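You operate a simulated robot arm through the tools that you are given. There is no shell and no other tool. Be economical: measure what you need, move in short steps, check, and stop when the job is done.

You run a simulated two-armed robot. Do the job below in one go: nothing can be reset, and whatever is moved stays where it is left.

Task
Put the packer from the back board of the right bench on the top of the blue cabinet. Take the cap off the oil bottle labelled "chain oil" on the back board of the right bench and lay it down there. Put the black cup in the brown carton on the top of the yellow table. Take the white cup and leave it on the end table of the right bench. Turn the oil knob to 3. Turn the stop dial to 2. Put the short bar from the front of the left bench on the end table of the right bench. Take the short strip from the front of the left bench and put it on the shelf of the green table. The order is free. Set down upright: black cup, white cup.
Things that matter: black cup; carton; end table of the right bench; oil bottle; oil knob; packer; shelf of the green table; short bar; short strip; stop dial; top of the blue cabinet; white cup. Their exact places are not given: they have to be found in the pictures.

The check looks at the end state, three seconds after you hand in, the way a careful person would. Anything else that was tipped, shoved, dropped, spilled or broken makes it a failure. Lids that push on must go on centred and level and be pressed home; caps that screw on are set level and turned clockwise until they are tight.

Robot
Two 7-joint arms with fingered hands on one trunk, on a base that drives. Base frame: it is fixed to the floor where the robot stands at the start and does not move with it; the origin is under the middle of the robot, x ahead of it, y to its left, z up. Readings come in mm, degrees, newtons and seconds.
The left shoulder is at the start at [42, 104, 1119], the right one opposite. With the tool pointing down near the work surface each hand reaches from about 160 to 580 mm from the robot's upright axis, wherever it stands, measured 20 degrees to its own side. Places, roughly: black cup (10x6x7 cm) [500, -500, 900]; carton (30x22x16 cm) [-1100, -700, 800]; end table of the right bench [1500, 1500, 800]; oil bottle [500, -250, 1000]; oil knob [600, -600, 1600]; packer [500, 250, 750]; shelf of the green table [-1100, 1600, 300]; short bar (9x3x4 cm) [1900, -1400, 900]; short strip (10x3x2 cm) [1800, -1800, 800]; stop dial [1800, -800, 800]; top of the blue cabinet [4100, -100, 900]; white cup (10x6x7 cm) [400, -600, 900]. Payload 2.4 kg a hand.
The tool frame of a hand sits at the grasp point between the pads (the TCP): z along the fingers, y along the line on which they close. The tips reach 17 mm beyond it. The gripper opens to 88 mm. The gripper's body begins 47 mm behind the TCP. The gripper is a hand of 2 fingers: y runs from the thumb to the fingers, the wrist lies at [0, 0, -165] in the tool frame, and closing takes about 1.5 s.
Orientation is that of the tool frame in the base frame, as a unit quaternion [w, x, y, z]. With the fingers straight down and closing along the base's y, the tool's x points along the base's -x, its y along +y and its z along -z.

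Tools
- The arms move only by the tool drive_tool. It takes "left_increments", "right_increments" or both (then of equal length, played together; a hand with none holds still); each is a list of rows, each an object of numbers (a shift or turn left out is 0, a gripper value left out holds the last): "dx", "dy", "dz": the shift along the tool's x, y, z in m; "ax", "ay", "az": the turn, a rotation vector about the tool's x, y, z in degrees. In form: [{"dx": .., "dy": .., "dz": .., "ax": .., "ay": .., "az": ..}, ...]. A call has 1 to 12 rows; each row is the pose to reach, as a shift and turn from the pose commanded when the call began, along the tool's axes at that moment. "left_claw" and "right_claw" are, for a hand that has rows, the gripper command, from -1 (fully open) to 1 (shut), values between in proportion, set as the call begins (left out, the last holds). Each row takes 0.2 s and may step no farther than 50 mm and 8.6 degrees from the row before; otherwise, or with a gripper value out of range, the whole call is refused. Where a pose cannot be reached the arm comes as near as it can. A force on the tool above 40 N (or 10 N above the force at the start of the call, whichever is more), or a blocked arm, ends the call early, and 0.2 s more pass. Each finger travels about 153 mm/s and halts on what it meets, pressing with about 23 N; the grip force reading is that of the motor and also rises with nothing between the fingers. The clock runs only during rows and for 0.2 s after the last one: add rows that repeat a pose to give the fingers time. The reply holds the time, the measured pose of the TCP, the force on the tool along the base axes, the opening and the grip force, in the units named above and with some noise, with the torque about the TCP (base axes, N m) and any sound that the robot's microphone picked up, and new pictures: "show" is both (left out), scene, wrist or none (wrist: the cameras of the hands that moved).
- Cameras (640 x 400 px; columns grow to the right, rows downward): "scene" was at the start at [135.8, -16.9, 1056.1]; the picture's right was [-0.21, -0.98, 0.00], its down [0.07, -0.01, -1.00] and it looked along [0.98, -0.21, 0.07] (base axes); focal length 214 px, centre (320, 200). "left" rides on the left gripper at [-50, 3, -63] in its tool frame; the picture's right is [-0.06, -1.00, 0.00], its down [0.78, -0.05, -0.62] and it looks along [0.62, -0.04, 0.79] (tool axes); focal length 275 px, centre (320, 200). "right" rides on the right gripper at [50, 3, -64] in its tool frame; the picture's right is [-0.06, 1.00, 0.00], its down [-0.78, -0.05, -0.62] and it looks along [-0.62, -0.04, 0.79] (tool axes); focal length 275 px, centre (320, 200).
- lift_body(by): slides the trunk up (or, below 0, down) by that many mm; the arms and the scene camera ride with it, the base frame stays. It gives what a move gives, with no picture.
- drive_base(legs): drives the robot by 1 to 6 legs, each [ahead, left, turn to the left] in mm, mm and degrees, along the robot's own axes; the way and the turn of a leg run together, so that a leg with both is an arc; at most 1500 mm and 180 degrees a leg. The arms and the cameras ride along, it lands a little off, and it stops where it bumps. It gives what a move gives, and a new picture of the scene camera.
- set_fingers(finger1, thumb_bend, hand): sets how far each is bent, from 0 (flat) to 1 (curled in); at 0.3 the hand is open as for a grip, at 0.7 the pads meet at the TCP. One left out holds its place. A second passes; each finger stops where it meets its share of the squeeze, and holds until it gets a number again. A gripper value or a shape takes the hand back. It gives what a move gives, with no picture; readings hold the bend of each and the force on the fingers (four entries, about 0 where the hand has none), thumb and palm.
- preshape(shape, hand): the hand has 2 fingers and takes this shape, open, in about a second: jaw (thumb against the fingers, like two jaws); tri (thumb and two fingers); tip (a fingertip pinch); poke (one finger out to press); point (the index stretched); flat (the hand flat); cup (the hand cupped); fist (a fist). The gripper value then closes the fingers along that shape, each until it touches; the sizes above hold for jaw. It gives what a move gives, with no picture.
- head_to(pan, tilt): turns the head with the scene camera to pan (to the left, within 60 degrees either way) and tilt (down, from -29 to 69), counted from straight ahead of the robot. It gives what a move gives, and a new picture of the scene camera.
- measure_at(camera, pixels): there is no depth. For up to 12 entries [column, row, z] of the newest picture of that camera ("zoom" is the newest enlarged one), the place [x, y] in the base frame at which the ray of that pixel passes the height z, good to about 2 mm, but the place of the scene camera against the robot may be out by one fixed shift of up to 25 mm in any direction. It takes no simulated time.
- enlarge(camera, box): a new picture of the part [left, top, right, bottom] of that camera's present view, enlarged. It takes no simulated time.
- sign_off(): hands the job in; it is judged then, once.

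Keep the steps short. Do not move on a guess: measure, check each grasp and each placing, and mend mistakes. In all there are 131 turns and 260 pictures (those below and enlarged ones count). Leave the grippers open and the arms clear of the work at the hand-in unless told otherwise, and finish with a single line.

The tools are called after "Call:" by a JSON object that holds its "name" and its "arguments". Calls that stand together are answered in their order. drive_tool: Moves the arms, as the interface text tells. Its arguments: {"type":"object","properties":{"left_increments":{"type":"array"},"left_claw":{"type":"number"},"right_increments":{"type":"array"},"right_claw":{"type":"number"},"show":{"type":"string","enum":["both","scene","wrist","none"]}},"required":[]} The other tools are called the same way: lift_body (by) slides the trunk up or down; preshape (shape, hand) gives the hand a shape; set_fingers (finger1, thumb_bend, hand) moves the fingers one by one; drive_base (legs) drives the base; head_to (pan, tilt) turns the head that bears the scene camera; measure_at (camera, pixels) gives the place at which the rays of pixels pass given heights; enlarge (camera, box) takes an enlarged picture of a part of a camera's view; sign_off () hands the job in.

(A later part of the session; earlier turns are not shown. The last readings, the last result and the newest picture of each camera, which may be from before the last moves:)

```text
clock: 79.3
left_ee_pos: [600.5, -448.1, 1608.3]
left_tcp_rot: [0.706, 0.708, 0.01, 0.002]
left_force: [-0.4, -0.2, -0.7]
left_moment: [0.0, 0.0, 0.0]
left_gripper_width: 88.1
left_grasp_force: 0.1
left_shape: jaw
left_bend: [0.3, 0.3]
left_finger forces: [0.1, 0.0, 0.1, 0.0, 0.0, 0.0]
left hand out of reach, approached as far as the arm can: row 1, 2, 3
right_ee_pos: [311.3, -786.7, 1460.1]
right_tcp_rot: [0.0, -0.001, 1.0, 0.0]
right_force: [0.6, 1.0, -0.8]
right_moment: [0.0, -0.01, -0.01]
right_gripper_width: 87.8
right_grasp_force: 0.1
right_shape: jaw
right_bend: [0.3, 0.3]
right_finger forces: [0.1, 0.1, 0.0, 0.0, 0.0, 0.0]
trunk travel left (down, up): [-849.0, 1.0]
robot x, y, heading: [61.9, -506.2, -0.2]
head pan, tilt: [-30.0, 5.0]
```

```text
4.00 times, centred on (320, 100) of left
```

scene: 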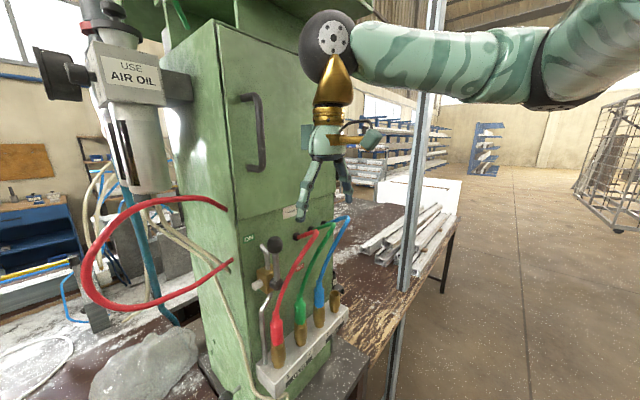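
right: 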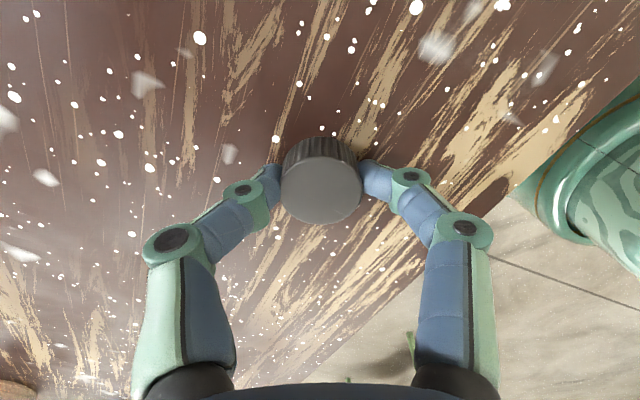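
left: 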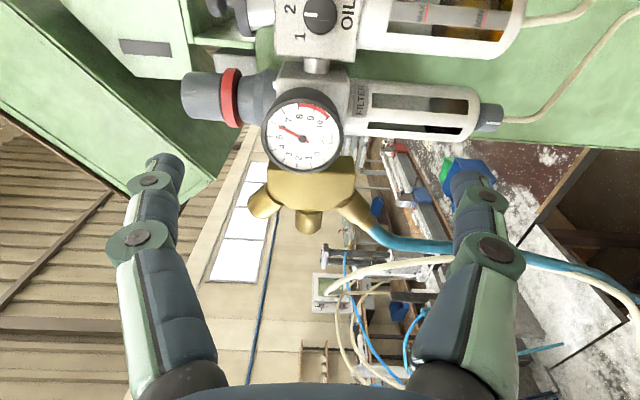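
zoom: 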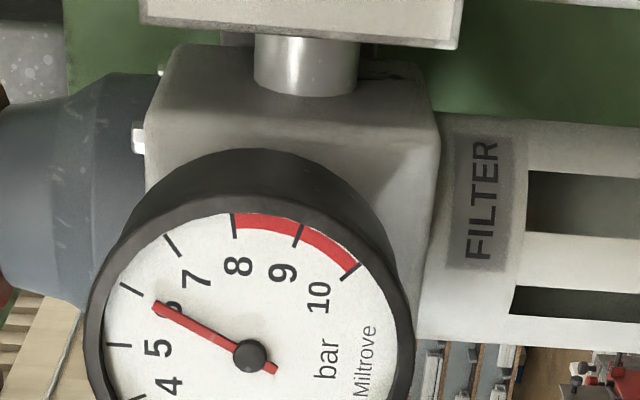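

The wrist bend is at its limit in this direction. I'll stand farther left and turn the robot 45° right instead: drive left, swing the hand 45°, then turn the base.

Call:
{"name": "drive_base", "arguments": {"legs": [[10, 325, 0]]}}

Call:
{"name": "drive_tool", "arguments": {"left_increments": [{"dz": -0.01, "ay": 7.5}, {"dz": -0.02, "ay": 15}, {"dz": -0.03, "ay": 22.5}, {"dz": -0.04, "ay": 30}, {"dz": -0.05, "ay": 37.5}, {"dz": -0.062, "ay": 45}, {"dz": -0.062, "ay": 45}], "show": "none"}}

```text
clock: 81.5
left_ee_pos: [609.6, -104.6, 1607.7]
left_tcp_rot: [0.707, 0.707, 0.016, 0.006]
left_force: [0.4, -1.0, 1.2]
left_moment: [0.02, 0.03, -0.01]
left_gripper_width: 87.9
left_grasp_force: 0.0
left_shape: jaw
left_bend: [0.3, 0.3]
left_finger forces: [0.0, 0.0, 0.0, 0.0, 0.0, 0.0]
right_ee_pos: [323.3, -446.6, 1460.0]
right_tcp_rot: [0.0, -0.008, 1.0, -0.001]
right_force: [0.6, 0.6, 0.0]
right_moment: [0.01, 0.0, 0.01]
right_gripper_width: 88.2
right_grasp_force: 0.0
right_shape: jaw
right_bend: [0.3, 0.3]
right_finger forces: [0.1, 0.1, 0.1, 0.0, 0.0, 0.0]
trunk travel left (down, up): [-849.0, 1.0]
robot x, y, heading: [67.9, -172.3, 1.1]
head pan, tilt: [-30.0, 5.0]
```

scene: 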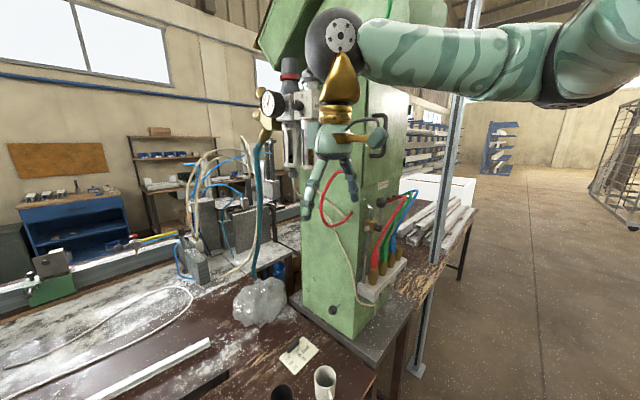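

```text
clock: 83.1
left_ee_pos: [718.2, -21.9, 1603.0]
left_tcp_rot: [0.647, 0.651, 0.285, 0.277]
left_force: [-0.4, -0.1, -0.4]
left_moment: [-0.01, 0.01, 0.02]
left_gripper_width: 87.8
left_grasp_force: 0.0
left_shape: jaw
left_bend: [0.3, 0.3]
left_finger forces: [0.0, 0.0, 0.0, 0.1, 0.0, 0.1]
left hand out of reach, approached as far as the arm can: row 1, 2, 3, 4, 5, 6, 7
right_ee_pos: [324.3, -446.7, 1460.0]
right_tcp_rot: [0.0, -0.008, 1.0, 0.0]
right_force: [-0.2, 0.7, -0.1]
right_moment: [0.01, 0.0, -0.02]
right_gripper_width: 87.9
right_grasp_force: 0.0
right_shape: jaw
right_bend: [0.3, 0.3]
right_finger forces: [0.0, 0.1, 0.0, 0.0, 0.1, 0.1]
trunk travel left (down, up): [-849.0, 1.0]
robot x, y, heading: [68.4, -169.8, 0.7]
head pan, tilt: [-30.0, 5.0]
```

The arm is fully stretched. I pull the hand back toward the robot.

Call:
{"name": "drive_tool", "arguments": {"left_increments": [{"dx": -0.03, "dz": -0.03}, {"dx": -0.06, "dz": -0.06}, {"dx": -0.09, "dz": -0.095}, {"dx": -0.12, "dz": -0.125}, {"dx": -0.12, "dz": -0.125}], "show": "none"}}

```text
clock: 84.3
left_ee_pos: [543.4, -21.7, 1602.2]
left_tcp_rot: [0.646, 0.652, 0.286, 0.275]
left_force: [0.3, -1.1, 0.7]
left_moment: [-0.03, 0.03, 0.01]
left_gripper_width: 87.9
left_grasp_force: 0.1
left_shape: jaw
left_bend: [0.3, 0.3]
left_finger forces: [0.0, 0.1, 0.1, 0.0, 0.0, 0.0]
right_ee_pos: [326.0, -448.5, 1459.6]
right_tcp_rot: [-0.001, -0.007, 1.0, 0.001]
right_force: [0.4, -0.5, -0.5]
right_moment: [0.01, 0.0, 0.05]
right_gripper_width: 88.0
right_grasp_force: 0.1
right_shape: jaw
right_bend: [0.3, 0.3]
right_finger forces: [0.1, 0.0, 0.0, 0.0, 0.1, 0.1]
trunk travel left (down, up): [-849.0, 1.0]
robot x, y, heading: [68.9, -173.8, 1.3]
head pan, tilt: [-30.0, 5.0]
```

Now commanded pose equals actual. I turn the base 46° right, then go 40 mm ahead.

Call:
{"name": "drive_base", "arguments": {"legs": [[0, 0, -46], [40, 0, 0]]}}

Call:
{"name": "enlarge", "arguments": {"camera": "left", "box": [0, 0, 640, 400]}}

```text
clock: 87.3
left_ee_pos: [538.4, -434.1, 1600.7]
left_tcp_rot: [0.702, 0.712, 0.012, 0.006]
left_force: [0.3, 0.5, -0.2]
left_moment: [0.01, -0.01, 0.03]
left_gripper_width: 87.8
left_grasp_force: 0.0
left_shape: jaw
left_bend: [0.3, 0.3]
left_finger forces: [0.1, 0.1, 0.0, 0.0, 0.0, 0.1]
right_ee_pos: [81.9, -576.5, 1461.0]
right_tcp_rot: [-0.001, 0.379, 0.925, 0.001]
right_force: [-0.7, 0.5, 0.3]
right_moment: [0.02, -0.01, 0.01]
right_gripper_width: 88.1
right_grasp_force: 0.1
right_shape: jaw
right_bend: [0.3, 0.3]
right_finger forces: [0.1, 0.0, 0.0, 0.1, 0.1, 0.0]
trunk travel left (down, up): [-849.0, 1.0]
robot x, y, heading: [97.2, -197.8, -44.6]
head pan, tilt: [-30.0, 5.0]
```

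scene: 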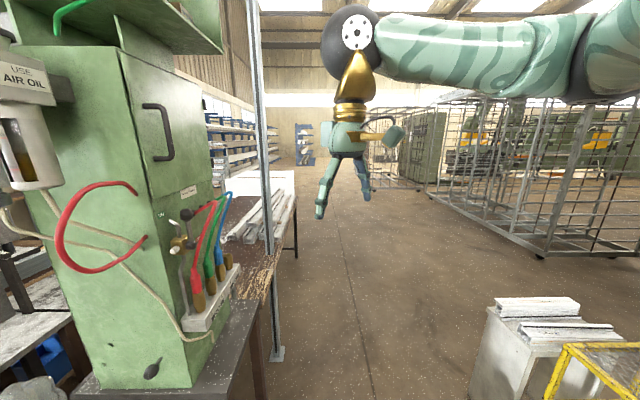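

```text
1.00 times, centred on (320, 200) of left (not enlarged: the box is as wide or as high as the picture)
```

zoom: 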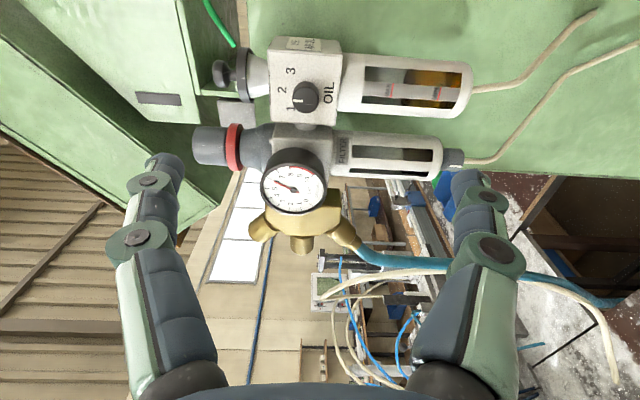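

The knob front reads as x≈565, z≈1608, with the face near y≈-622 and the gauge rim clear beyond x≈625. I pre-turn the hand -45°, narrow the fingers, centre on the knob and go in to y≈-500 for a close look.

Call:
{"name": "drive_tool", "arguments": {"left_increments": [{"dx": 0.008, "dy": 0.003, "dz": 0.02, "az": -7.5}, {"dx": 0.016, "dy": 0.006, "dz": 0.04, "az": -15}, {"dx": 0.025, "dy": 0.008, "dz": 0.0666, "az": -22.5}, {"dx": 0.025, "dy": 0.008, "dz": 0.0666, "az": -30}, {"dx": 0.025, "dy": 0.008, "dz": 0.0666, "az": -37.5}, {"dx": 0.025, "dy": 0.008, "dz": 0.0666, "az": -45}], "left_claw": -0.25, "show": "wrist"}}

Call:
{"name": "enlarge", "arguments": {"camera": "left", "box": [240, 0, 400, 100]}}

```text
clock: 88.7
left_ee_pos: [563.1, -497.2, 1608.4]
left_tcp_rot: [0.652, 0.652, 0.283, -0.264]
left_force: [0.5, 0.1, 0.3]
left_moment: [0.0, 0.02, -0.01]
left_gripper_width: 55.4
left_grasp_force: 0.1
left_shape: jaw
left_bend: [0.71, 0.69]
left_finger forces: [0.1, 0.1, 0.1, 0.0, 0.1, 0.0]
right_ee_pos: [79.3, -574.7, 1460.0]
right_tcp_rot: [0.0, 0.379, 0.926, 0.001]
right_force: [0.9, -0.1, -0.8]
right_moment: [0.03, 0.0, -0.03]
right_gripper_width: 87.8
right_grasp_force: 0.1
right_shape: jaw
right_bend: [0.3, 0.3]
right_finger forces: [0.0, 0.0, 0.1, 0.0, 0.1, 0.0]
trunk travel left (down, up): [-849.0, 1.0]
robot x, y, heading: [94.7, -199.5, -44.7]
head pan, tilt: [-30.0, 5.0]
```

left: 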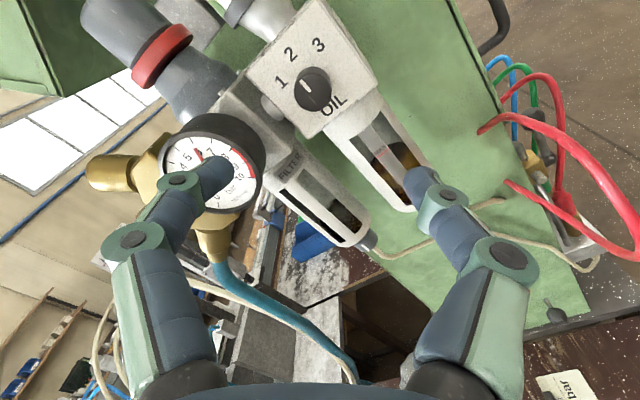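

```text
4.00 times, centred on (320, 50) of left
```

zoom: 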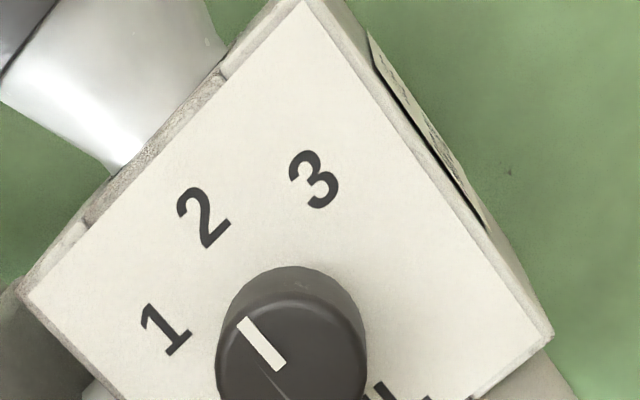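

The enlarged view shows the pointer at about 2 and the marks spaced about 50°. So it needs a 50° clockwise turn to 3. I go in another 80 mm with a small centring shift and look.

Call:
{"name": "drive_tool", "arguments": {"left_increments": [{"dx": 0.001, "dy": 0.002, "dz": 0.03}, {"dx": 0.0017, "dy": 0.0032, "dz": 0.06}, {"dx": 0.0017, "dy": 0.0032, "dz": 0.08}, {"dx": 0.0017, "dy": 0.0032, "dz": 0.08}], "show": "wrist"}}

```text
clock: 89.7
left_ee_pos: [566.7, -581.0, 1609.4]
left_tcp_rot: [0.651, 0.653, 0.282, -0.265]
left_force: [-0.1, 1.0, -0.8]
left_moment: [-0.02, 0.01, -0.01]
left_gripper_width: 55.1
left_grasp_force: 0.0
left_shape: jaw
left_bend: [0.71, 0.69]
left_finger forces: [0.0, 0.0, 0.0, 0.0, 0.0, 0.0]
right_ee_pos: [80.9, -575.8, 1460.5]
right_tcp_rot: [0.0, 0.378, 0.926, -0.001]
right_force: [0.5, 0.8, 1.0]
right_moment: [-0.06, 0.02, -0.01]
right_gripper_width: 87.8
right_grasp_force: 0.1
right_shape: jaw
right_bend: [0.3, 0.3]
right_finger forces: [0.1, 0.1, 0.1, 0.0, 0.0, 0.1]
trunk travel left (down, up): [-849.0, 1.0]
robot x, y, heading: [99.9, -197.3, -44.6]
head pan, tilt: [-30.0, 5.0]
```

left: 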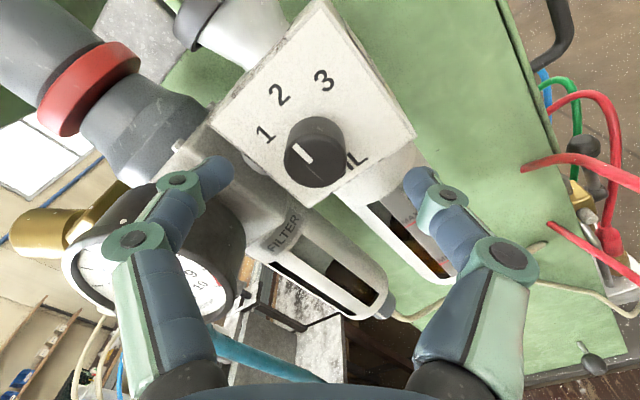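

The knob front is near (569.7, -610, 1609). I go in 21 mm more, shift about 2 mm, and close.

Call:
{"name": "drive_tool", "arguments": {"left_increments": [{"dx": 0.0016, "dy": 0.0016, "dz": 0.01}, {"dx": 0.0016, "dy": 0.0016, "dz": 0.021}, {"dx": 0.0016, "dy": 0.0016, "dz": 0.021}], "show": "none"}}

Call:
{"name": "drive_tool", "arguments": {"left_increments": [{"dz": 0}, {"dz": 0}, {"dz": 0}, {"dz": 0}], "left_claw": 1, "show": "wrist"}}

```text
clock: 90.5
left_ee_pos: [572.0, -600.6, 1608.2]
left_tcp_rot: [0.651, 0.653, 0.283, -0.264]
left_force: [0.3, -0.2, -0.7]
left_moment: [-0.04, -0.02, -0.01]
left_gripper_width: 55.4
left_grasp_force: 0.0
left_shape: jaw
left_bend: [0.71, 0.69]
left_finger forces: [0.0, 0.0, 0.0, 0.1, 0.1, 0.1]
right_ee_pos: [80.7, -574.9, 1460.0]
right_tcp_rot: [-0.001, 0.379, 0.926, -0.001]
right_force: [0.0, -0.5, 0.6]
right_moment: [0.03, 0.01, -0.02]
right_gripper_width: 88.0
right_grasp_force: 0.0
right_shape: jaw
right_bend: [0.3, 0.3]
right_finger forces: [0.0, 0.0, 0.1, 0.0, 0.1, 0.0]
trunk travel left (down, up): [-849.0, 1.0]
robot x, y, heading: [95.8, -203.5, -44.8]
head pan, tilt: [-30.0, 5.0]
```

```text
clock: 91.5
left_ee_pos: [571.8, -601.8, 1607.7]
left_tcp_rot: [0.651, 0.653, 0.282, -0.265]
left_force: [0.8, -0.4, -3.3]
left_moment: [0.0, -0.01, 0.02]
left_gripper_width: 15.8
left_grasp_force: 23.4
left_shape: jaw
left_bend: [0.73, 0.7]
left_finger forces: [20.1, 0.0, 0.0, 0.1, 21.1, 0.0]
right_ee_pos: [81.6, -576.6, 1460.5]
right_tcp_rot: [0.0, 0.378, 0.926, -0.001]
right_force: [-0.4, -0.6, 0.0]
right_moment: [0.01, 0.04, 0.0]
right_gripper_width: 87.8
right_grasp_force: 0.1
right_shape: jaw
right_bend: [0.3, 0.3]
right_finger forces: [0.1, 0.1, 0.0, 0.1, 0.0, 0.0]
trunk travel left (down, up): [-849.0, 1.0]
robot x, y, heading: [95.6, -203.1, -45.0]
head pan, tilt: [-30.0, 5.0]
```

left: 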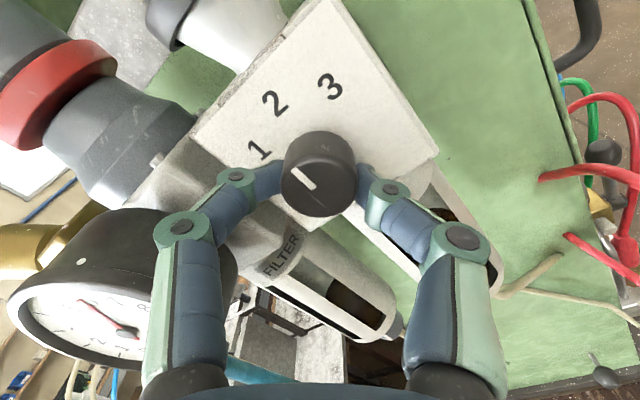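

Good grip on the knob. I turn +50° clockwise and look.

Call:
{"name": "drive_tool", "arguments": {"left_increments": [{"az": 7}, {"az": 14}, {"az": 21}, {"az": 28}, {"az": 35}, {"az": 42.5}, {"az": 50}], "show": "wrist"}}

Call:
{"name": "enlarge", "arguments": {"camera": "left", "box": [200, 50, 440, 200]}}

```text
clock: 93.1
left_ee_pos: [573.6, -601.3, 1610.1]
left_tcp_rot: [0.702, 0.711, -0.021, 0.037]
left_force: [4.8, -5.9, 3.1]
left_moment: [-0.07, 0.04, 0.04]
left_gripper_width: 15.7
left_grasp_force: 23.4
left_shape: jaw
left_bend: [0.73, 0.7]
left_finger forces: [23.4, 0.0, 0.0, 0.0, 19.3, 0.0]
right_ee_pos: [80.8, -577.5, 1459.7]
right_tcp_rot: [-0.001, 0.379, 0.925, 0.0]
right_force: [0.6, 0.2, -0.3]
right_moment: [-0.01, 0.01, 0.0]
right_gripper_width: 87.7
right_grasp_force: 0.0
right_shape: jaw
right_bend: [0.3, 0.3]
right_finger forces: [0.0, 0.0, 0.1, 0.0, 0.1, 0.0]
trunk travel left (down, up): [-849.0, 1.0]
robot x, y, heading: [98.4, -201.4, -44.8]
head pan, tilt: [-30.0, 5.0]
```

left: 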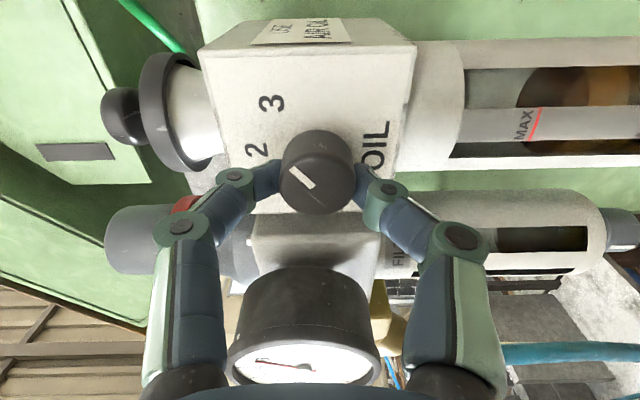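

```text
2.67 times, centred on (320, 125) of left
```

zoom: 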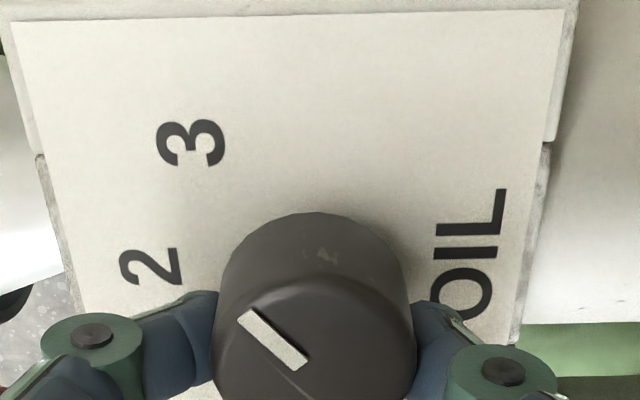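

The knob turned with the hand. I release, back out along the axis, and check the pointer.

Call:
{"name": "drive_tool", "arguments": {"left_increments": [{"dz": 0}, {"dz": 0}, {"dz": -0.02}, {"dz": -0.05}, {"dz": -0.09}, {"dz": -0.13}], "left_claw": -0.25, "show": "none"}}

Call:
{"name": "enlarge", "arguments": {"camera": "left", "box": [240, 40, 400, 140]}}

```text
clock: 94.5
left_ee_pos: [568.4, -465.6, 1612.2]
left_tcp_rot: [0.702, 0.711, -0.02, 0.035]
left_force: [0.3, -0.5, 1.0]
left_moment: [-0.01, 0.01, 0.03]
left_gripper_width: 54.7
left_grasp_force: 0.2
left_shape: jaw
left_bend: [0.71, 0.7]
left_finger forces: [0.0, 0.1, 0.1, 0.0, 0.1, 0.0]
right_ee_pos: [80.0, -574.2, 1459.4]
right_tcp_rot: [0.0, 0.379, 0.925, -0.001]
right_force: [1.1, 0.3, -0.2]
right_moment: [-0.01, -0.01, -0.01]
right_gripper_width: 87.9
right_grasp_force: 0.1
right_shape: jaw
right_bend: [0.3, 0.3]
right_finger forces: [0.0, 0.0, 0.1, 0.1, 0.0, 0.0]
trunk travel left (down, up): [-849.0, 1.0]
robot x, y, heading: [96.7, -202.7, -44.5]
head pan, tilt: [-30.0, 5.0]
```

```text
4.00 times, centred on (320, 90) of left
```

zoom: 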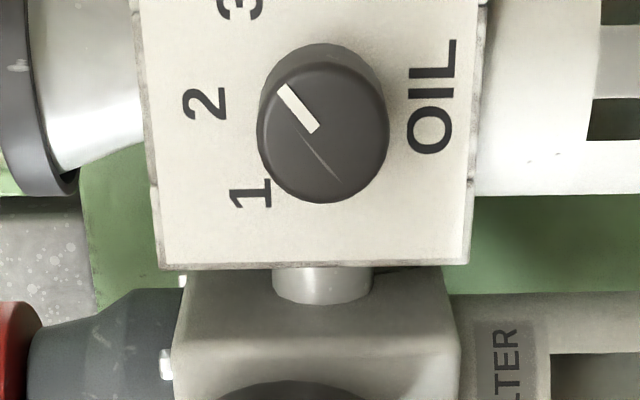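

I want the whole scale in one view to compare angles.

Call:
{"name": "enlarge", "arguments": {"camera": "left", "box": [236, 10, 396, 110]}}

```text
4.00 times, centred on (316, 60) of left
```

zoom: 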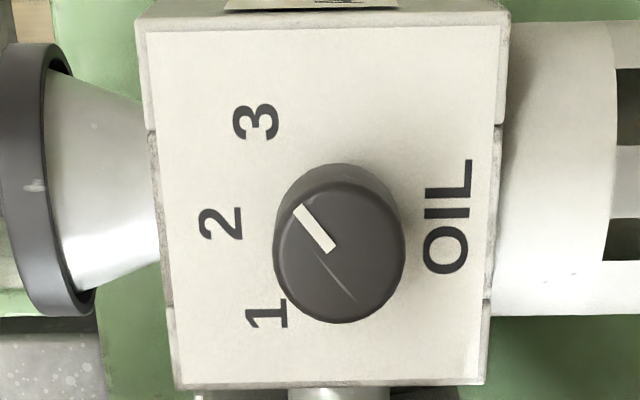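

The pointer sits at the 3, within a few degrees. I accept it. Next I back the left hand out, turn the robot straight, return it in front of the cups, and lower the trunk.

Call:
{"name": "drive_tool", "arguments": {"left_increments": [{"dz": -0.04}, {"dz": -0.08}, {"dz": -0.12}, {"dz": -0.15}], "left_claw": -1, "show": "none"}}

Call:
{"name": "drive_base", "arguments": {"legs": [[-80, 0, 0], [0, 0, 44.7]]}}

Call:
{"name": "drive_tool", "arguments": {"left_increments": [{"ax": 2.33, "ay": 5.64, "az": -5.64}, {"ax": 4.67, "ay": 11.27, "az": -11.27}, {"ax": 7, "ay": 16.9, "az": -16.9}, {"ax": 9.33, "ay": 22.54, "az": -22.54}, {"ax": 11.66, "ay": 28.18, "az": -28.18}, {"ax": 14, "ay": 33.8, "az": -33.8}, {"ax": 16.33, "ay": 39.45, "az": -39.45}, {"ax": 18.66, "ay": 45.1, "az": -45.1}, {"ax": 21, "ay": 50.7, "az": -50.7}], "show": "none"}}

Call:
{"name": "drive_tool", "arguments": {"left_increments": [{"ax": 2.33, "ay": 5.64, "az": -5.64}, {"ax": 4.67, "ay": 11.27, "az": -11.27}, {"ax": 7, "ay": 16.9, "az": -16.9}, {"ax": 9.33, "ay": 22.54, "az": -22.54}, {"ax": 11.66, "ay": 28.18, "az": -28.18}, {"ax": 14, "ay": 33.8, "az": -33.8}, {"ax": 16.33, "ay": 39.45, "az": -39.45}, {"ax": 18.66, "ay": 45.1, "az": -45.1}, {"ax": 20.8, "ay": 50.2, "az": -50.2}], "show": "scene"}}

```text
clock: 95.5
left_ee_pos: [566.2, -318.3, 1613.5]
left_tcp_rot: [0.703, 0.71, -0.019, 0.036]
left_force: [1.0, 0.3, -0.3]
left_moment: [-0.03, 0.0, 0.01]
left_gripper_width: 87.8
left_grasp_force: 0.1
left_shape: jaw
left_bend: [0.3, 0.3]
left_finger forces: [0.0, 0.0, 0.0, 0.0, 0.0, 0.0]
right_ee_pos: [80.4, -574.8, 1459.5]
right_tcp_rot: [0.0, 0.379, 0.925, -0.001]
right_force: [-0.6, -0.1, -0.2]
right_moment: [0.01, 0.0, 0.01]
right_gripper_width: 88.1
right_grasp_force: 0.0
right_shape: jaw
right_bend: [0.3, 0.3]
right_finger forces: [0.0, 0.1, 0.0, 0.1, 0.0, 0.0]
trunk travel left (down, up): [-849.0, 1.0]
robot x, y, heading: [96.4, -202.2, -44.3]
head pan, tilt: [-30.0, 5.0]
```

```text
clock: 98.6
left_ee_pos: [455.3, 103.9, 1612.8]
left_tcp_rot: [0.635, 0.664, 0.255, 0.303]
left_force: [-0.5, -0.1, 0.1]
left_moment: [-0.01, -0.02, 0.02]
left_gripper_width: 88.0
left_grasp_force: 0.1
left_shape: jaw
left_bend: [0.3, 0.3]
left_finger forces: [0.1, 0.0, 0.1, 0.1, 0.1, 0.1]
right_ee_pos: [294.8, -422.2, 1460.1]
right_tcp_rot: [-0.001, -0.005, 1.0, -0.001]
right_force: [0.4, -0.2, -0.2]
right_moment: [0.03, 0.01, -0.02]
right_gripper_width: 87.9
right_grasp_force: 0.1
right_shape: jaw
right_bend: [0.3, 0.3]
right_finger forces: [0.1, 0.1, 0.0, 0.0, 0.1, 0.0]
trunk travel left (down, up): [-849.0, 1.0]
robot x, y, heading: [43.0, -142.6, 0.4]
head pan, tilt: [-30.0, 5.0]
```

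scene: 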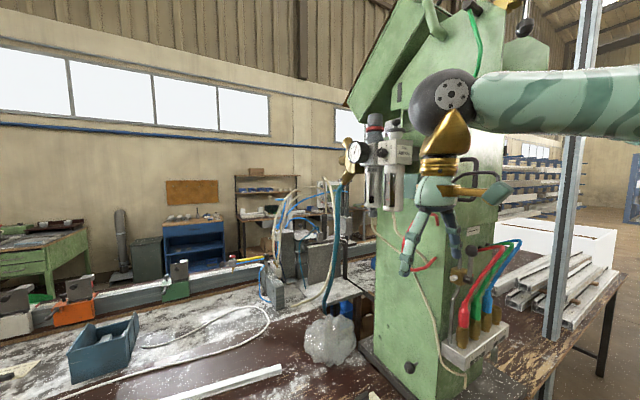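

```text
clock: 100.6
left_ee_pos: [456.7, 103.2, 1613.0]
left_tcp_rot: [0.411, 0.406, 0.789, 0.208]
left_force: [-0.4, 0.0, 1.1]
left_moment: [0.02, 0.01, -0.02]
left_gripper_width: 87.9
left_grasp_force: 0.1
left_shape: jaw
left_bend: [0.3, 0.3]
left_finger forces: [0.1, 0.0, 0.0, 0.1, 0.0, 0.1]
right_ee_pos: [294.0, -422.0, 1459.6]
right_tcp_rot: [0.0, -0.005, 1.0, 0.0]
right_force: [0.5, -0.3, -0.4]
right_moment: [-0.04, -0.02, 0.0]
right_gripper_width: 87.9
right_grasp_force: 0.1
right_shape: jaw
right_bend: [0.3, 0.3]
right_finger forces: [0.0, 0.0, 0.0, 0.0, 0.0, 0.0]
trunk travel left (down, up): [-849.0, 1.0]
robot x, y, heading: [37.8, -145.6, 0.6]
head pan, tilt: [-30.0, 5.0]
```

```text
clock: 102.6
left_ee_pos: [456.4, 104.3, 1612.6]
left_tcp_rot: [0.023, -0.014, 0.999, 0.032]
left_force: [-0.5, -0.1, -0.1]
left_moment: [0.0, -0.01, 0.0]
left_gripper_width: 87.8
left_grasp_force: 0.1
left_shape: jaw
left_bend: [0.3, 0.3]
left_finger forces: [0.1, 0.0, 0.0, 0.1, 0.1, 0.0]
right_ee_pos: [294.2, -421.2, 1459.0]
right_tcp_rot: [0.0, -0.005, 1.0, 0.0]
right_force: [-0.3, -0.4, 0.7]
right_moment: [0.0, -0.02, 0.0]
right_gripper_width: 88.2
right_grasp_force: 0.3
right_shape: jaw
right_bend: [0.3, 0.3]
right_finger forces: [0.0, 0.0, 0.1, 0.1, 0.1, 0.1]
trunk travel left (down, up): [-849.0, 1.0]
robot x, y, heading: [41.8, -144.2, 0.5]
head pan, tilt: [-30.0, 5.0]
```

scene: 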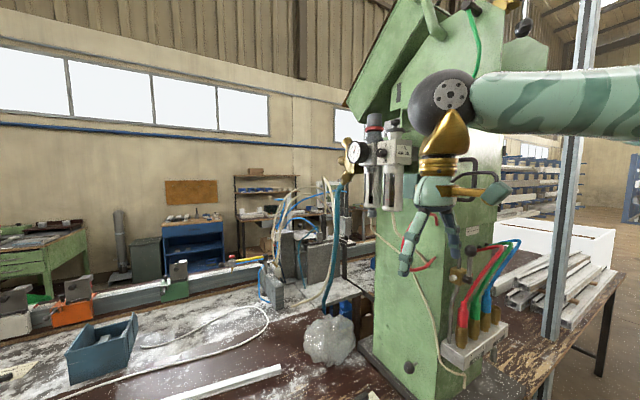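

The left hand is almost straight down again, with a 4° correction needed. I correct it, drive to the cups, lower the trunk, and look through the right wrist camera.

Call:
{"name": "drive_tool", "arguments": {"left_increments": [{"ax": 3.7, "ay": 2.6, "az": 1.6}, {"ax": 3.7, "ay": 2.6, "az": 1.6}], "show": "none"}}

Call:
{"name": "drive_base", "arguments": {"legs": [[-37, -286, -0.5]]}}

Call:
{"name": "lift_body", "arguments": {"by": -400}}

Call:
{"name": "drive_tool", "arguments": {"right_increments": [{"dx": -0.015, "dy": 0.023}, {"dx": -0.03, "dy": 0.046}, {"dx": -0.045, "dy": 0.07}, {"dx": -0.06, "dy": 0.093}, {"dx": -0.075, "dy": 0.115}, {"dx": -0.09, "dy": 0.138}], "show": "wrist"}}

```text
clock: 103.2
left_ee_pos: [455.8, 103.3, 1611.5]
left_tcp_rot: [0.0, 0.001, 1.0, -0.001]
left_force: [-0.5, -0.1, 1.2]
left_moment: [0.01, -0.02, -0.02]
left_gripper_width: 88.3
left_grasp_force: 0.1
left_shape: jaw
left_bend: [0.3, 0.3]
left_finger forces: [0.1, 0.0, 0.0, 0.0, 0.1, 0.1]
right_ee_pos: [294.4, -421.9, 1459.9]
right_tcp_rot: [0.0, -0.004, 1.0, 0.0]
right_force: [-0.3, 0.7, 0.2]
right_moment: [0.01, 0.0, 0.0]
right_gripper_width: 87.8
right_grasp_force: 0.1
right_shape: jaw
right_bend: [0.3, 0.3]
right_finger forces: [0.0, 0.0, 0.0, 0.1, 0.0, 0.1]
trunk travel left (down, up): [-849.0, 1.0]
robot x, y, heading: [40.5, -143.2, 0.6]
head pan, tilt: [-30.0, 5.0]
```

```text
clock: 105.2
left_ee_pos: [422.6, -196.1, 1611.8]
left_tcp_rot: [0.001, 0.004, 1.0, 0.0]
left_force: [0.3, 0.1, 0.0]
left_moment: [-0.03, -0.03, 0.02]
left_gripper_width: 87.9
left_grasp_force: 0.1
left_shape: jaw
left_bend: [0.3, 0.3]
left_finger forces: [0.0, 0.1, 0.1, 0.0, 0.0, 0.1]
right_ee_pos: [256.2, -720.7, 1461.0]
right_tcp_rot: [0.0, -0.001, 1.0, -0.001]
right_force: [0.8, -1.0, -1.0]
right_moment: [-0.01, 0.01, -0.02]
right_gripper_width: 87.8
right_grasp_force: 0.1
right_shape: jaw
right_bend: [0.3, 0.3]
right_finger forces: [0.0, 0.0, 0.1, 0.0, 0.0, 0.0]
trunk travel left (down, up): [-849.0, 1.0]
robot x, y, heading: [7.0, -441.9, -0.0]
head pan, tilt: [-30.0, 5.0]
```

scene: 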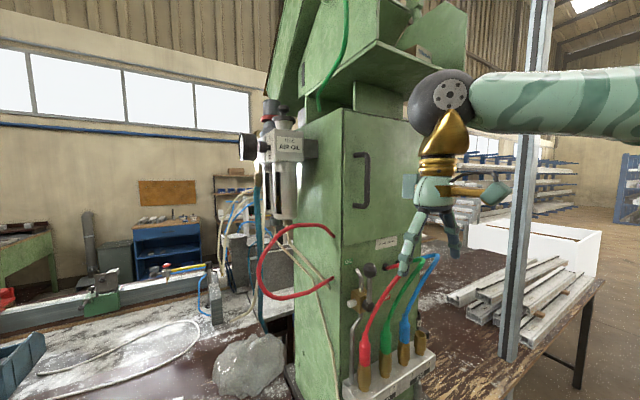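

```text
clock: 109.1
left_ee_pos: [422.5, -196.4, 1213.1]
left_tcp_rot: [0.001, 0.005, 1.0, -0.001]
left_force: [-0.7, 0.0, 0.5]
left_moment: [0.0, 0.0, -0.02]
left_gripper_width: 87.8
left_grasp_force: 0.0
left_shape: jaw
left_bend: [0.3, 0.3]
left_finger forces: [0.0, 0.1, 0.0, 0.1, 0.0, 0.0]
right_ee_pos: [257.1, -720.4, 1059.7]
right_tcp_rot: [0.0, -0.001, 1.0, 0.0]
right_force: [0.2, -0.7, -0.3]
right_moment: [-0.02, 0.0, 0.02]
right_gripper_width: 87.8
right_grasp_force: 0.1
right_shape: jaw
right_bend: [0.3, 0.3]
right_finger forces: [0.1, 0.0, 0.1, 0.0, 0.0, 0.1]
trunk travel left (down, up): [-449.0, 401.0]
robot x, y, heading: [8.5, -441.4, 0.3]
head pan, tilt: [-30.0, 5.0]
```

```text
clock: 110.5
left_ee_pos: [422.8, -195.2, 1212.0]
left_tcp_rot: [0.0, 0.004, 1.0, -0.002]
left_force: [-0.8, -0.4, -0.4]
left_moment: [0.0, 0.03, -0.02]
left_gripper_width: 88.0
left_grasp_force: 0.0
left_shape: jaw
left_bend: [0.3, 0.3]
left_finger forces: [0.0, 0.0, 0.1, 0.1, 0.0, 0.0]
right_ee_pos: [346.3, -581.0, 1059.3]
right_tcp_rot: [-0.001, -0.001, 1.0, -0.001]
right_force: [-0.3, -0.9, 0.9]
right_moment: [0.03, 0.01, -0.02]
right_gripper_width: 87.7
right_grasp_force: 0.0
right_shape: jaw
right_bend: [0.3, 0.3]
right_finger forces: [0.0, 0.0, 0.0, 0.0, 0.0, 0.0]
trunk travel left (down, up): [-449.0, 401.0]
robot x, y, heading: [2.2, -441.1, 0.2]
head pan, tilt: [-30.0, 5.0]
```

right: 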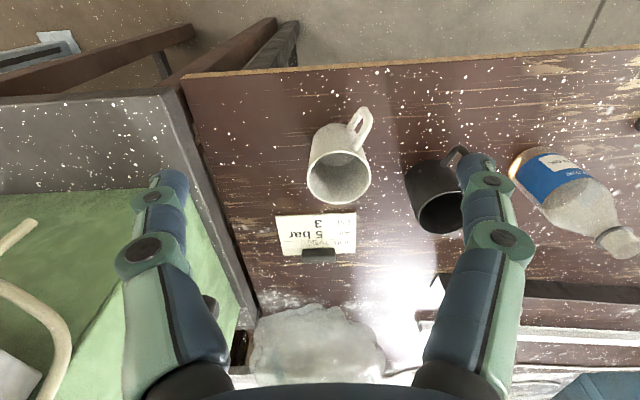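

The white cup's rim is centred at (340, 178), the black one's at (440, 211). I measure at several heights to triangulate with the earlier view.

Call:
{"name": "measure_at", "arguments": {"camera": "right", "pixels": [[340, 178, 900], [340, 178, 915], [340, 178, 930], [440, 212, 900], [440, 212, 915], [440, 212, 930], [308, 178, 915], [371, 178, 915], [364, 108, 890], [330, 128, 842]]}}

Call:
{"name": "enlarge", "arguments": {"camera": "right", "box": [270, 70, 510, 220]}}

```text
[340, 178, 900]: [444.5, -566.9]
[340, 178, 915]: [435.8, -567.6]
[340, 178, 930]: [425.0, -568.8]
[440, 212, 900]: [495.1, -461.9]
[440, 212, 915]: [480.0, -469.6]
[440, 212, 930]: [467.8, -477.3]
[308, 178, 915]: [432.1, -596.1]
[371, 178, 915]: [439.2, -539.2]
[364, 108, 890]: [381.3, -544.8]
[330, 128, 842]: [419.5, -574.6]
```

```text
2.67 times, centred on (390, 145) of right
```

zoom: 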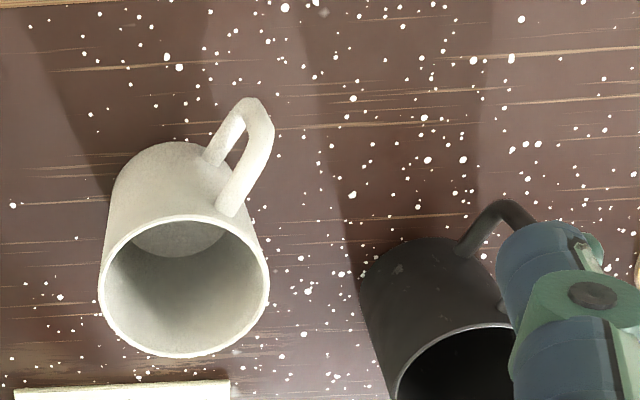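

The rim height is 911 by both views, the white cup centre (438.5, -567), with the handle toward the robot. I centre above it and go down with fingers open.

Call:
{"name": "drive_tool", "arguments": {"right_increments": [{"dx": -0.045, "dy": 0.007}, {"dx": -0.0925, "dy": 0.014}, {"dx": -0.0925, "dy": 0.014, "dz": 0.04}, {"dx": -0.0925, "dy": 0.014, "dz": 0.08}, {"dx": -0.0925, "dy": 0.014, "dz": 0.1}, {"dx": -0.0925, "dy": 0.014, "dz": 0.1}], "right_claw": -1, "show": "wrist"}}

```text
clock: 111.9
left_ee_pos: [423.0, -197.4, 1212.2]
left_tcp_rot: [0.001, 0.004, 1.0, -0.001]
left_force: [-0.3, 0.5, -0.1]
left_moment: [0.0, -0.03, 0.02]
left_gripper_width: 87.8
left_grasp_force: 0.1
left_shape: jaw
left_bend: [0.3, 0.3]
left_finger forces: [0.1, 0.1, 0.1, 0.1, 0.1, 0.0]
right_ee_pos: [438.4, -570.1, 959.4]
right_tcp_rot: [0.0, -0.002, 1.0, -0.001]
right_force: [0.9, 0.2, 0.7]
right_moment: [0.0, 0.01, 0.02]
right_gripper_width: 88.0
right_grasp_force: 0.0
right_shape: jaw
right_bend: [0.3, 0.3]
right_finger forces: [0.0, 0.0, 0.0, 0.0, 0.0, 0.0]
trunk travel left (down, up): [-449.0, 401.0]
robot x, y, heading: [7.9, -443.4, -0.0]
head pan, tilt: [-30.0, 5.0]
```

right: 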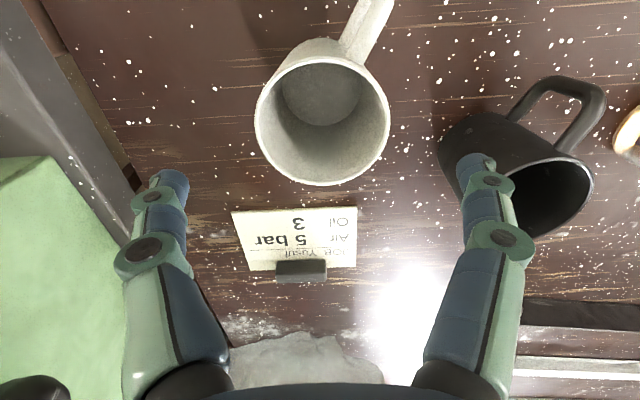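

Call:
{"name": "measure_at", "arguments": {"camera": "right", "pixels": [[322, 115, 911], [541, 196, 911], [255, 115, 911], [390, 115, 911]]}}

```text
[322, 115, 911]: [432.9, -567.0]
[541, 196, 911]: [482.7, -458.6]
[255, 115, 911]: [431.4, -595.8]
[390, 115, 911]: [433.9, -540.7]
```

The white cup is at (435, -568), the black at (483, -458.5). I lower to z 885 with a small shift, and close.

Call:
{"name": "drive_tool", "arguments": {"right_increments": [{"dx": 0.002, "dy": 0.0025, "dz": 0.02}, {"dx": 0.003, "dy": 0.0025, "dz": 0.045}, {"dx": 0.003, "dy": 0.0025, "dz": 0.074}, {"dx": 0.003, "dy": 0.0025, "dz": 0.074}], "show": "none"}}

Call:
{"name": "drive_tool", "arguments": {"right_increments": [{"dz": 0}, {"dz": 0}, {"dz": 0}, {"dz": 0}], "right_claw": 1, "show": "wrist"}}

```text
clock: 112.9
left_ee_pos: [423.0, -196.6, 1212.3]
left_tcp_rot: [0.001, 0.004, 1.0, 0.0]
left_force: [1.1, -0.7, -0.5]
left_moment: [0.02, -0.02, -0.05]
left_gripper_width: 88.1
left_grasp_force: 0.0
left_shape: jaw
left_bend: [0.3, 0.3]
left_finger forces: [0.1, 0.0, 0.1, 0.0, 0.0, 0.0]
right_ee_pos: [438.2, -565.0, 886.4]
right_tcp_rot: [0.0, -0.002, 1.0, 0.0]
right_force: [0.3, -1.2, 1.1]
right_moment: [0.03, 0.01, -0.04]
right_gripper_width: 87.9
right_grasp_force: 0.0
right_shape: jaw
right_bend: [0.3, 0.3]
right_finger forces: [0.0, 0.1, 0.0, 0.0, 0.7, 0.0]
trunk travel left (down, up): [-449.0, 401.0]
robot x, y, heading: [2.6, -442.8, 0.1]
head pan, tilt: [-30.0, 5.0]
```

```text
clock: 113.9
left_ee_pos: [422.5, -195.2, 1212.8]
left_tcp_rot: [0.001, 0.004, 1.0, -0.002]
left_force: [0.6, -0.1, -0.4]
left_moment: [0.01, 0.0, 0.0]
left_gripper_width: 88.0
left_grasp_force: 0.1
left_shape: jaw
left_bend: [0.3, 0.3]
left_finger forces: [0.1, 0.0, 0.0, 0.0, 0.0, 0.0]
right_ee_pos: [438.7, -564.5, 887.2]
right_tcp_rot: [0.0, -0.002, 1.0, -0.001]
right_force: [0.2, -0.2, 0.1]
right_moment: [0.0, 0.04, -0.03]
right_gripper_width: 48.3
right_grasp_force: 23.0
right_shape: jaw
right_bend: [0.73, 0.72]
right_finger forces: [20.7, 0.0, 0.0, 0.0, 20.7, 0.0]
trunk travel left (down, up): [-449.0, 401.0]
robot x, y, heading: [6.5, -444.4, 0.0]
head pan, tilt: [-30.0, 5.0]
```

right: 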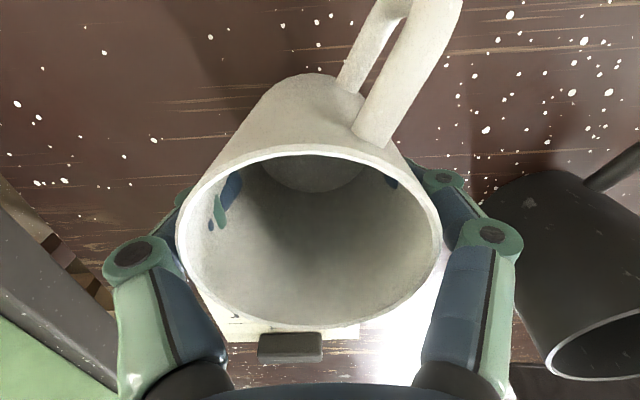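

The white cup is held (48 mm). I lift it clear up and to the right, then bring the open left hand above the black cup.

Call:
{"name": "drive_tool", "arguments": {"right_increments": [{"dz": -0.02}, {"dz": -0.06}, {"dz": -0.1}, {"dz": -0.14}, {"dz": -0.18}, {"dz": -0.2, "dx": 0.03, "dy": -0.02}, {"dz": -0.2, "dx": 0.06, "dy": -0.05}, {"dz": -0.2, "dx": 0.09, "dy": -0.08}, {"dz": -0.2, "dx": 0.12, "dy": -0.11}, {"dz": -0.2, "dx": 0.14, "dy": -0.14}, {"dz": -0.2, "dx": 0.14, "dy": -0.14}, {"dz": -0.2, "dx": 0.14, "dy": -0.14}], "left_increments": [{"dz": 0}, {"dz": 0}, {"dz": 0}, {"dz": 0}, {"dz": 0}, {"dx": -0.01, "dy": -0.04, "dz": 0.02}, {"dx": -0.02, "dy": -0.08, "dz": 0.04}, {"dx": -0.03, "dy": -0.12, "dz": 0.06}, {"dx": -0.04, "dy": -0.16, "dz": 0.08}, {"dx": -0.05, "dy": -0.2, "dz": 0.1}, {"dx": -0.06, "dy": -0.235, "dz": 0.12}, {"dx": -0.06, "dy": -0.262, "dz": 0.155}], "show": "wrist"}}

```text
clock: 116.5
left_ee_pos: [481.8, -457.2, 1058.9]
left_tcp_rot: [0.001, 0.004, 1.0, -0.001]
left_force: [-0.3, -0.8, 0.7]
left_moment: [-0.03, -0.02, 0.0]
left_gripper_width: 87.7
left_grasp_force: 0.0
left_shape: jaw
left_bend: [0.3, 0.3]
left_finger forces: [0.0, 0.0, 0.0, 0.1, 0.0, 0.0]
right_ee_pos: [294.7, -706.1, 1084.2]
right_tcp_rot: [0.0, -0.001, 1.0, 0.001]
right_force: [0.5, -0.7, -1.2]
right_moment: [-0.04, -0.03, 0.02]
right_gripper_width: 48.0
right_grasp_force: 23.2
right_shape: jaw
right_bend: [0.73, 0.72]
right_finger forces: [20.9, 0.0, 0.0, 0.1, 20.8, 0.0]
trunk travel left (down, up): [-449.0, 401.0]
robot x, y, heading: [3.8, -441.4, 0.0]
head pan, tilt: [-30.0, 5.0]
```

right: 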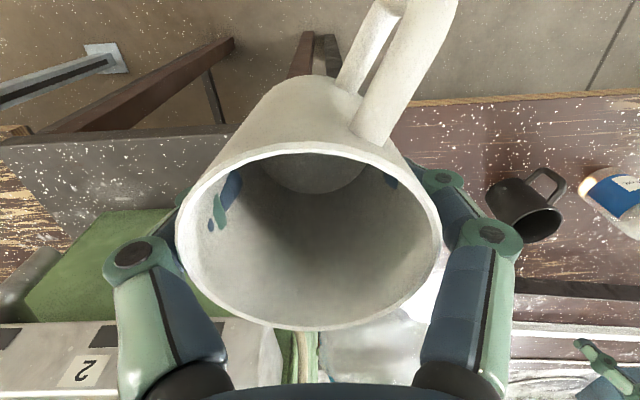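
left: 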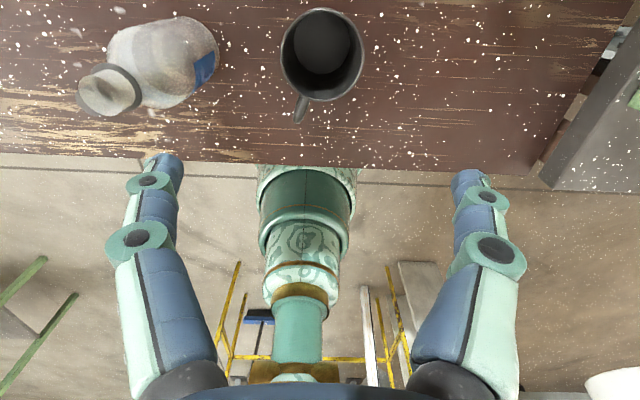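

Call:
{"name": "measure_at", "arguments": {"camera": "left", "pixels": [[322, 54, 911], [281, 54, 911], [364, 54, 911]]}}

```text
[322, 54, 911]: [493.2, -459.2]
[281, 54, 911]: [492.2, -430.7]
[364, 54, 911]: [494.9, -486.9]
```

The black cup is centred at about (488, -459). I go down and close the left hand.

Call:
{"name": "drive_tool", "arguments": {"left_increments": [{"dx": -0.006, "dy": -0.002, "dz": 0.04}, {"dx": -0.006, "dy": -0.002, "dz": 0.085}, {"dx": -0.006, "dy": -0.002, "dz": 0.13}, {"dx": -0.006, "dy": -0.002, "dz": 0.173}, {"dx": -0.006, "dy": -0.002, "dz": 0.173}], "show": "wrist"}}

Call:
{"name": "drive_tool", "arguments": {"left_increments": [{"dz": 0}, {"dz": 0}, {"dz": 0}, {"dz": 0}], "left_claw": 1, "show": "wrist"}}

```text
clock: 117.7
left_ee_pos: [486.4, -460.1, 884.1]
left_tcp_rot: [0.001, 0.005, 1.0, 0.0]
left_force: [0.2, 0.1, -0.4]
left_moment: [-0.01, -0.01, 0.01]
left_gripper_width: 87.9
left_grasp_force: 0.0
left_shape: jaw
left_bend: [0.3, 0.3]
left_finger forces: [0.0, 0.0, 0.0, 0.1, 0.0, 0.0]
right_ee_pos: [295.5, -706.1, 1084.2]
right_tcp_rot: [0.001, -0.002, 1.0, 0.0]
right_force: [0.0, -1.0, -0.4]
right_moment: [0.01, -0.01, -0.03]
right_gripper_width: 47.6
right_grasp_force: 22.6
right_shape: jaw
right_bend: [0.73, 0.72]
right_finger forces: [21.0, 0.1, 0.0, 0.0, 20.8, 0.0]
trunk travel left (down, up): [-449.0, 401.0]
robot x, y, heading: [7.2, -440.5, 0.3]
head pan, tilt: [-30.0, 5.0]
```

left: 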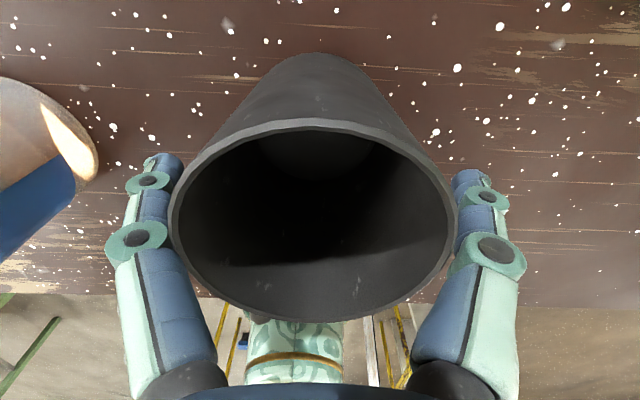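

```text
clock: 118.7
left_ee_pos: [486.7, -459.6, 885.0]
left_tcp_rot: [0.0, 0.005, 1.0, -0.001]
left_force: [0.3, 0.6, 0.5]
left_moment: [0.0, 0.0, -0.02]
left_gripper_width: 47.7
left_grasp_force: 23.0
left_shape: jaw
left_bend: [0.73, 0.72]
left_finger forces: [20.9, 0.1, 0.0, 0.1, 20.7, 0.0]
right_ee_pos: [295.3, -705.8, 1084.3]
right_tcp_rot: [0.0, -0.002, 1.0, 0.0]
right_force: [0.0, 0.8, -0.3]
right_moment: [0.02, 0.0, 0.0]
right_gripper_width: 48.1
right_grasp_force: 22.9
right_shape: jaw
right_bend: [0.73, 0.72]
right_finger forces: [20.9, 0.1, 0.0, 0.1, 20.8, 0.0]
trunk travel left (down, up): [-449.0, 401.0]
robot x, y, heading: [4.0, -440.3, 0.0]
head pan, tilt: [-30.0, 5.0]
```

left: 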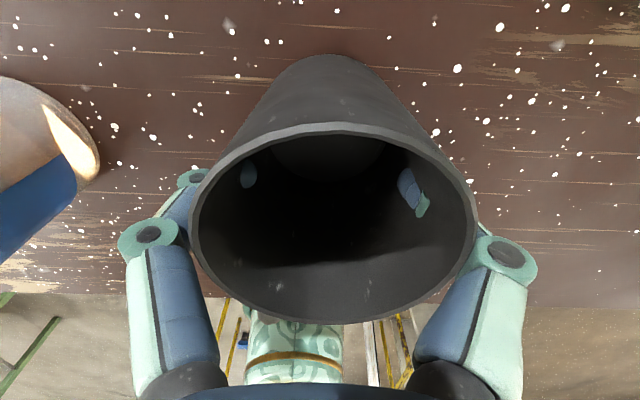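

Both cups are held. I lift the black cup, pull it back, back the robot away and turn around to look for the carton.

Call:
{"name": "drive_tool", "arguments": {"left_increments": [{"dz": -0.02}, {"dz": -0.06}, {"dz": -0.1}, {"dz": -0.14}, {"dz": -0.18}, {"dz": -0.2, "dx": 0.04, "dy": 0.03}, {"dz": -0.2, "dx": 0.08, "dy": 0.06}, {"dz": -0.2, "dx": 0.12, "dy": 0.1}], "show": "none"}}

Call:
{"name": "drive_base", "arguments": {"legs": [[-220, 0, 0], [0, 0, -165]]}}

Call:
{"name": "head_to", "arguments": {"pan": 0, "tilt": 25}}

```text
refused: row 6 steps farther than a row can; nothing moved
```

```text
clock: 127.2
left_ee_pos: [-686.3, -524.2, 884.6]
left_tcp_rot: [0.0, 0.995, 0.101, 0.0]
left_force: [-0.1, -0.5, -0.7]
left_moment: [-0.03, 0.02, 0.01]
left_gripper_width: 47.4
left_grasp_force: 23.0
left_shape: jaw
left_bend: [0.73, 0.72]
left_finger forces: [21.2, 0.0, 0.0, 0.0, 21.2, 0.0]
right_ee_pos: [-551.0, -245.6, 1084.6]
right_tcp_rot: [0.0, 0.994, 0.107, 0.0]
right_force: [-0.1, -0.1, -0.3]
right_moment: [-0.01, 0.0, -0.01]
right_gripper_width: 47.8
right_grasp_force: 22.7
right_shape: jaw
right_bend: [0.73, 0.72]
right_finger forces: [20.6, 0.0, 0.0, 0.0, 20.6, 0.0]
trunk travel left (down, up): [-449.0, 401.0]
robot x, y, heading: [-212.2, -443.1, -167.8]
head pan, tilt: [-30.0, 5.0]
```

scene: 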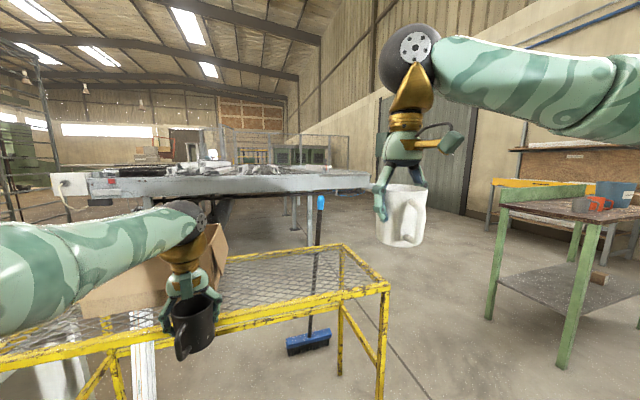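

```text
clock: 128.2
left_ee_pos: [-685.1, -525.3, 884.7]
left_tcp_rot: [0.0, 0.995, 0.101, -0.001]
left_force: [0.3, 0.4, 0.7]
left_moment: [-0.01, 0.03, 0.0]
left_gripper_width: 47.4
left_grasp_force: 22.6
left_shape: jaw
left_bend: [0.73, 0.72]
left_finger forces: [21.2, 0.1, 0.0, 0.0, 21.1, 0.0]
right_ee_pos: [-550.9, -244.0, 1084.5]
right_tcp_rot: [0.0, 0.994, 0.107, 0.0]
right_force: [-0.4, -0.1, -1.5]
right_moment: [-0.03, 0.0, 0.01]
right_gripper_width: 47.8
right_grasp_force: 23.2
right_shape: jaw
right_bend: [0.73, 0.72]
right_finger forces: [20.8, 0.0, 0.0, 0.0, 20.6, 0.1]
trunk travel left (down, up): [-449.0, 401.0]
robot x, y, heading: [-212.9, -442.3, -167.9]
head pan, tilt: [0.0, 25.0]
```

scene: 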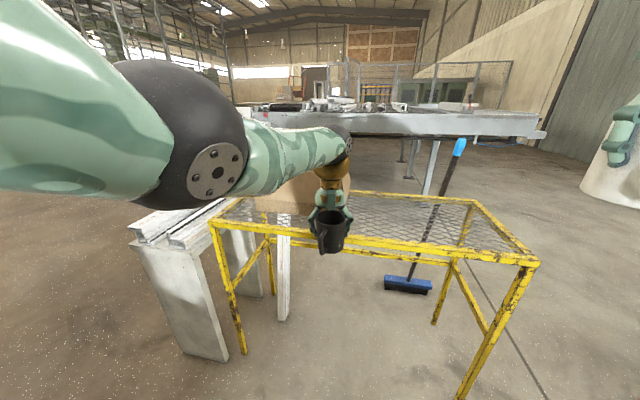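

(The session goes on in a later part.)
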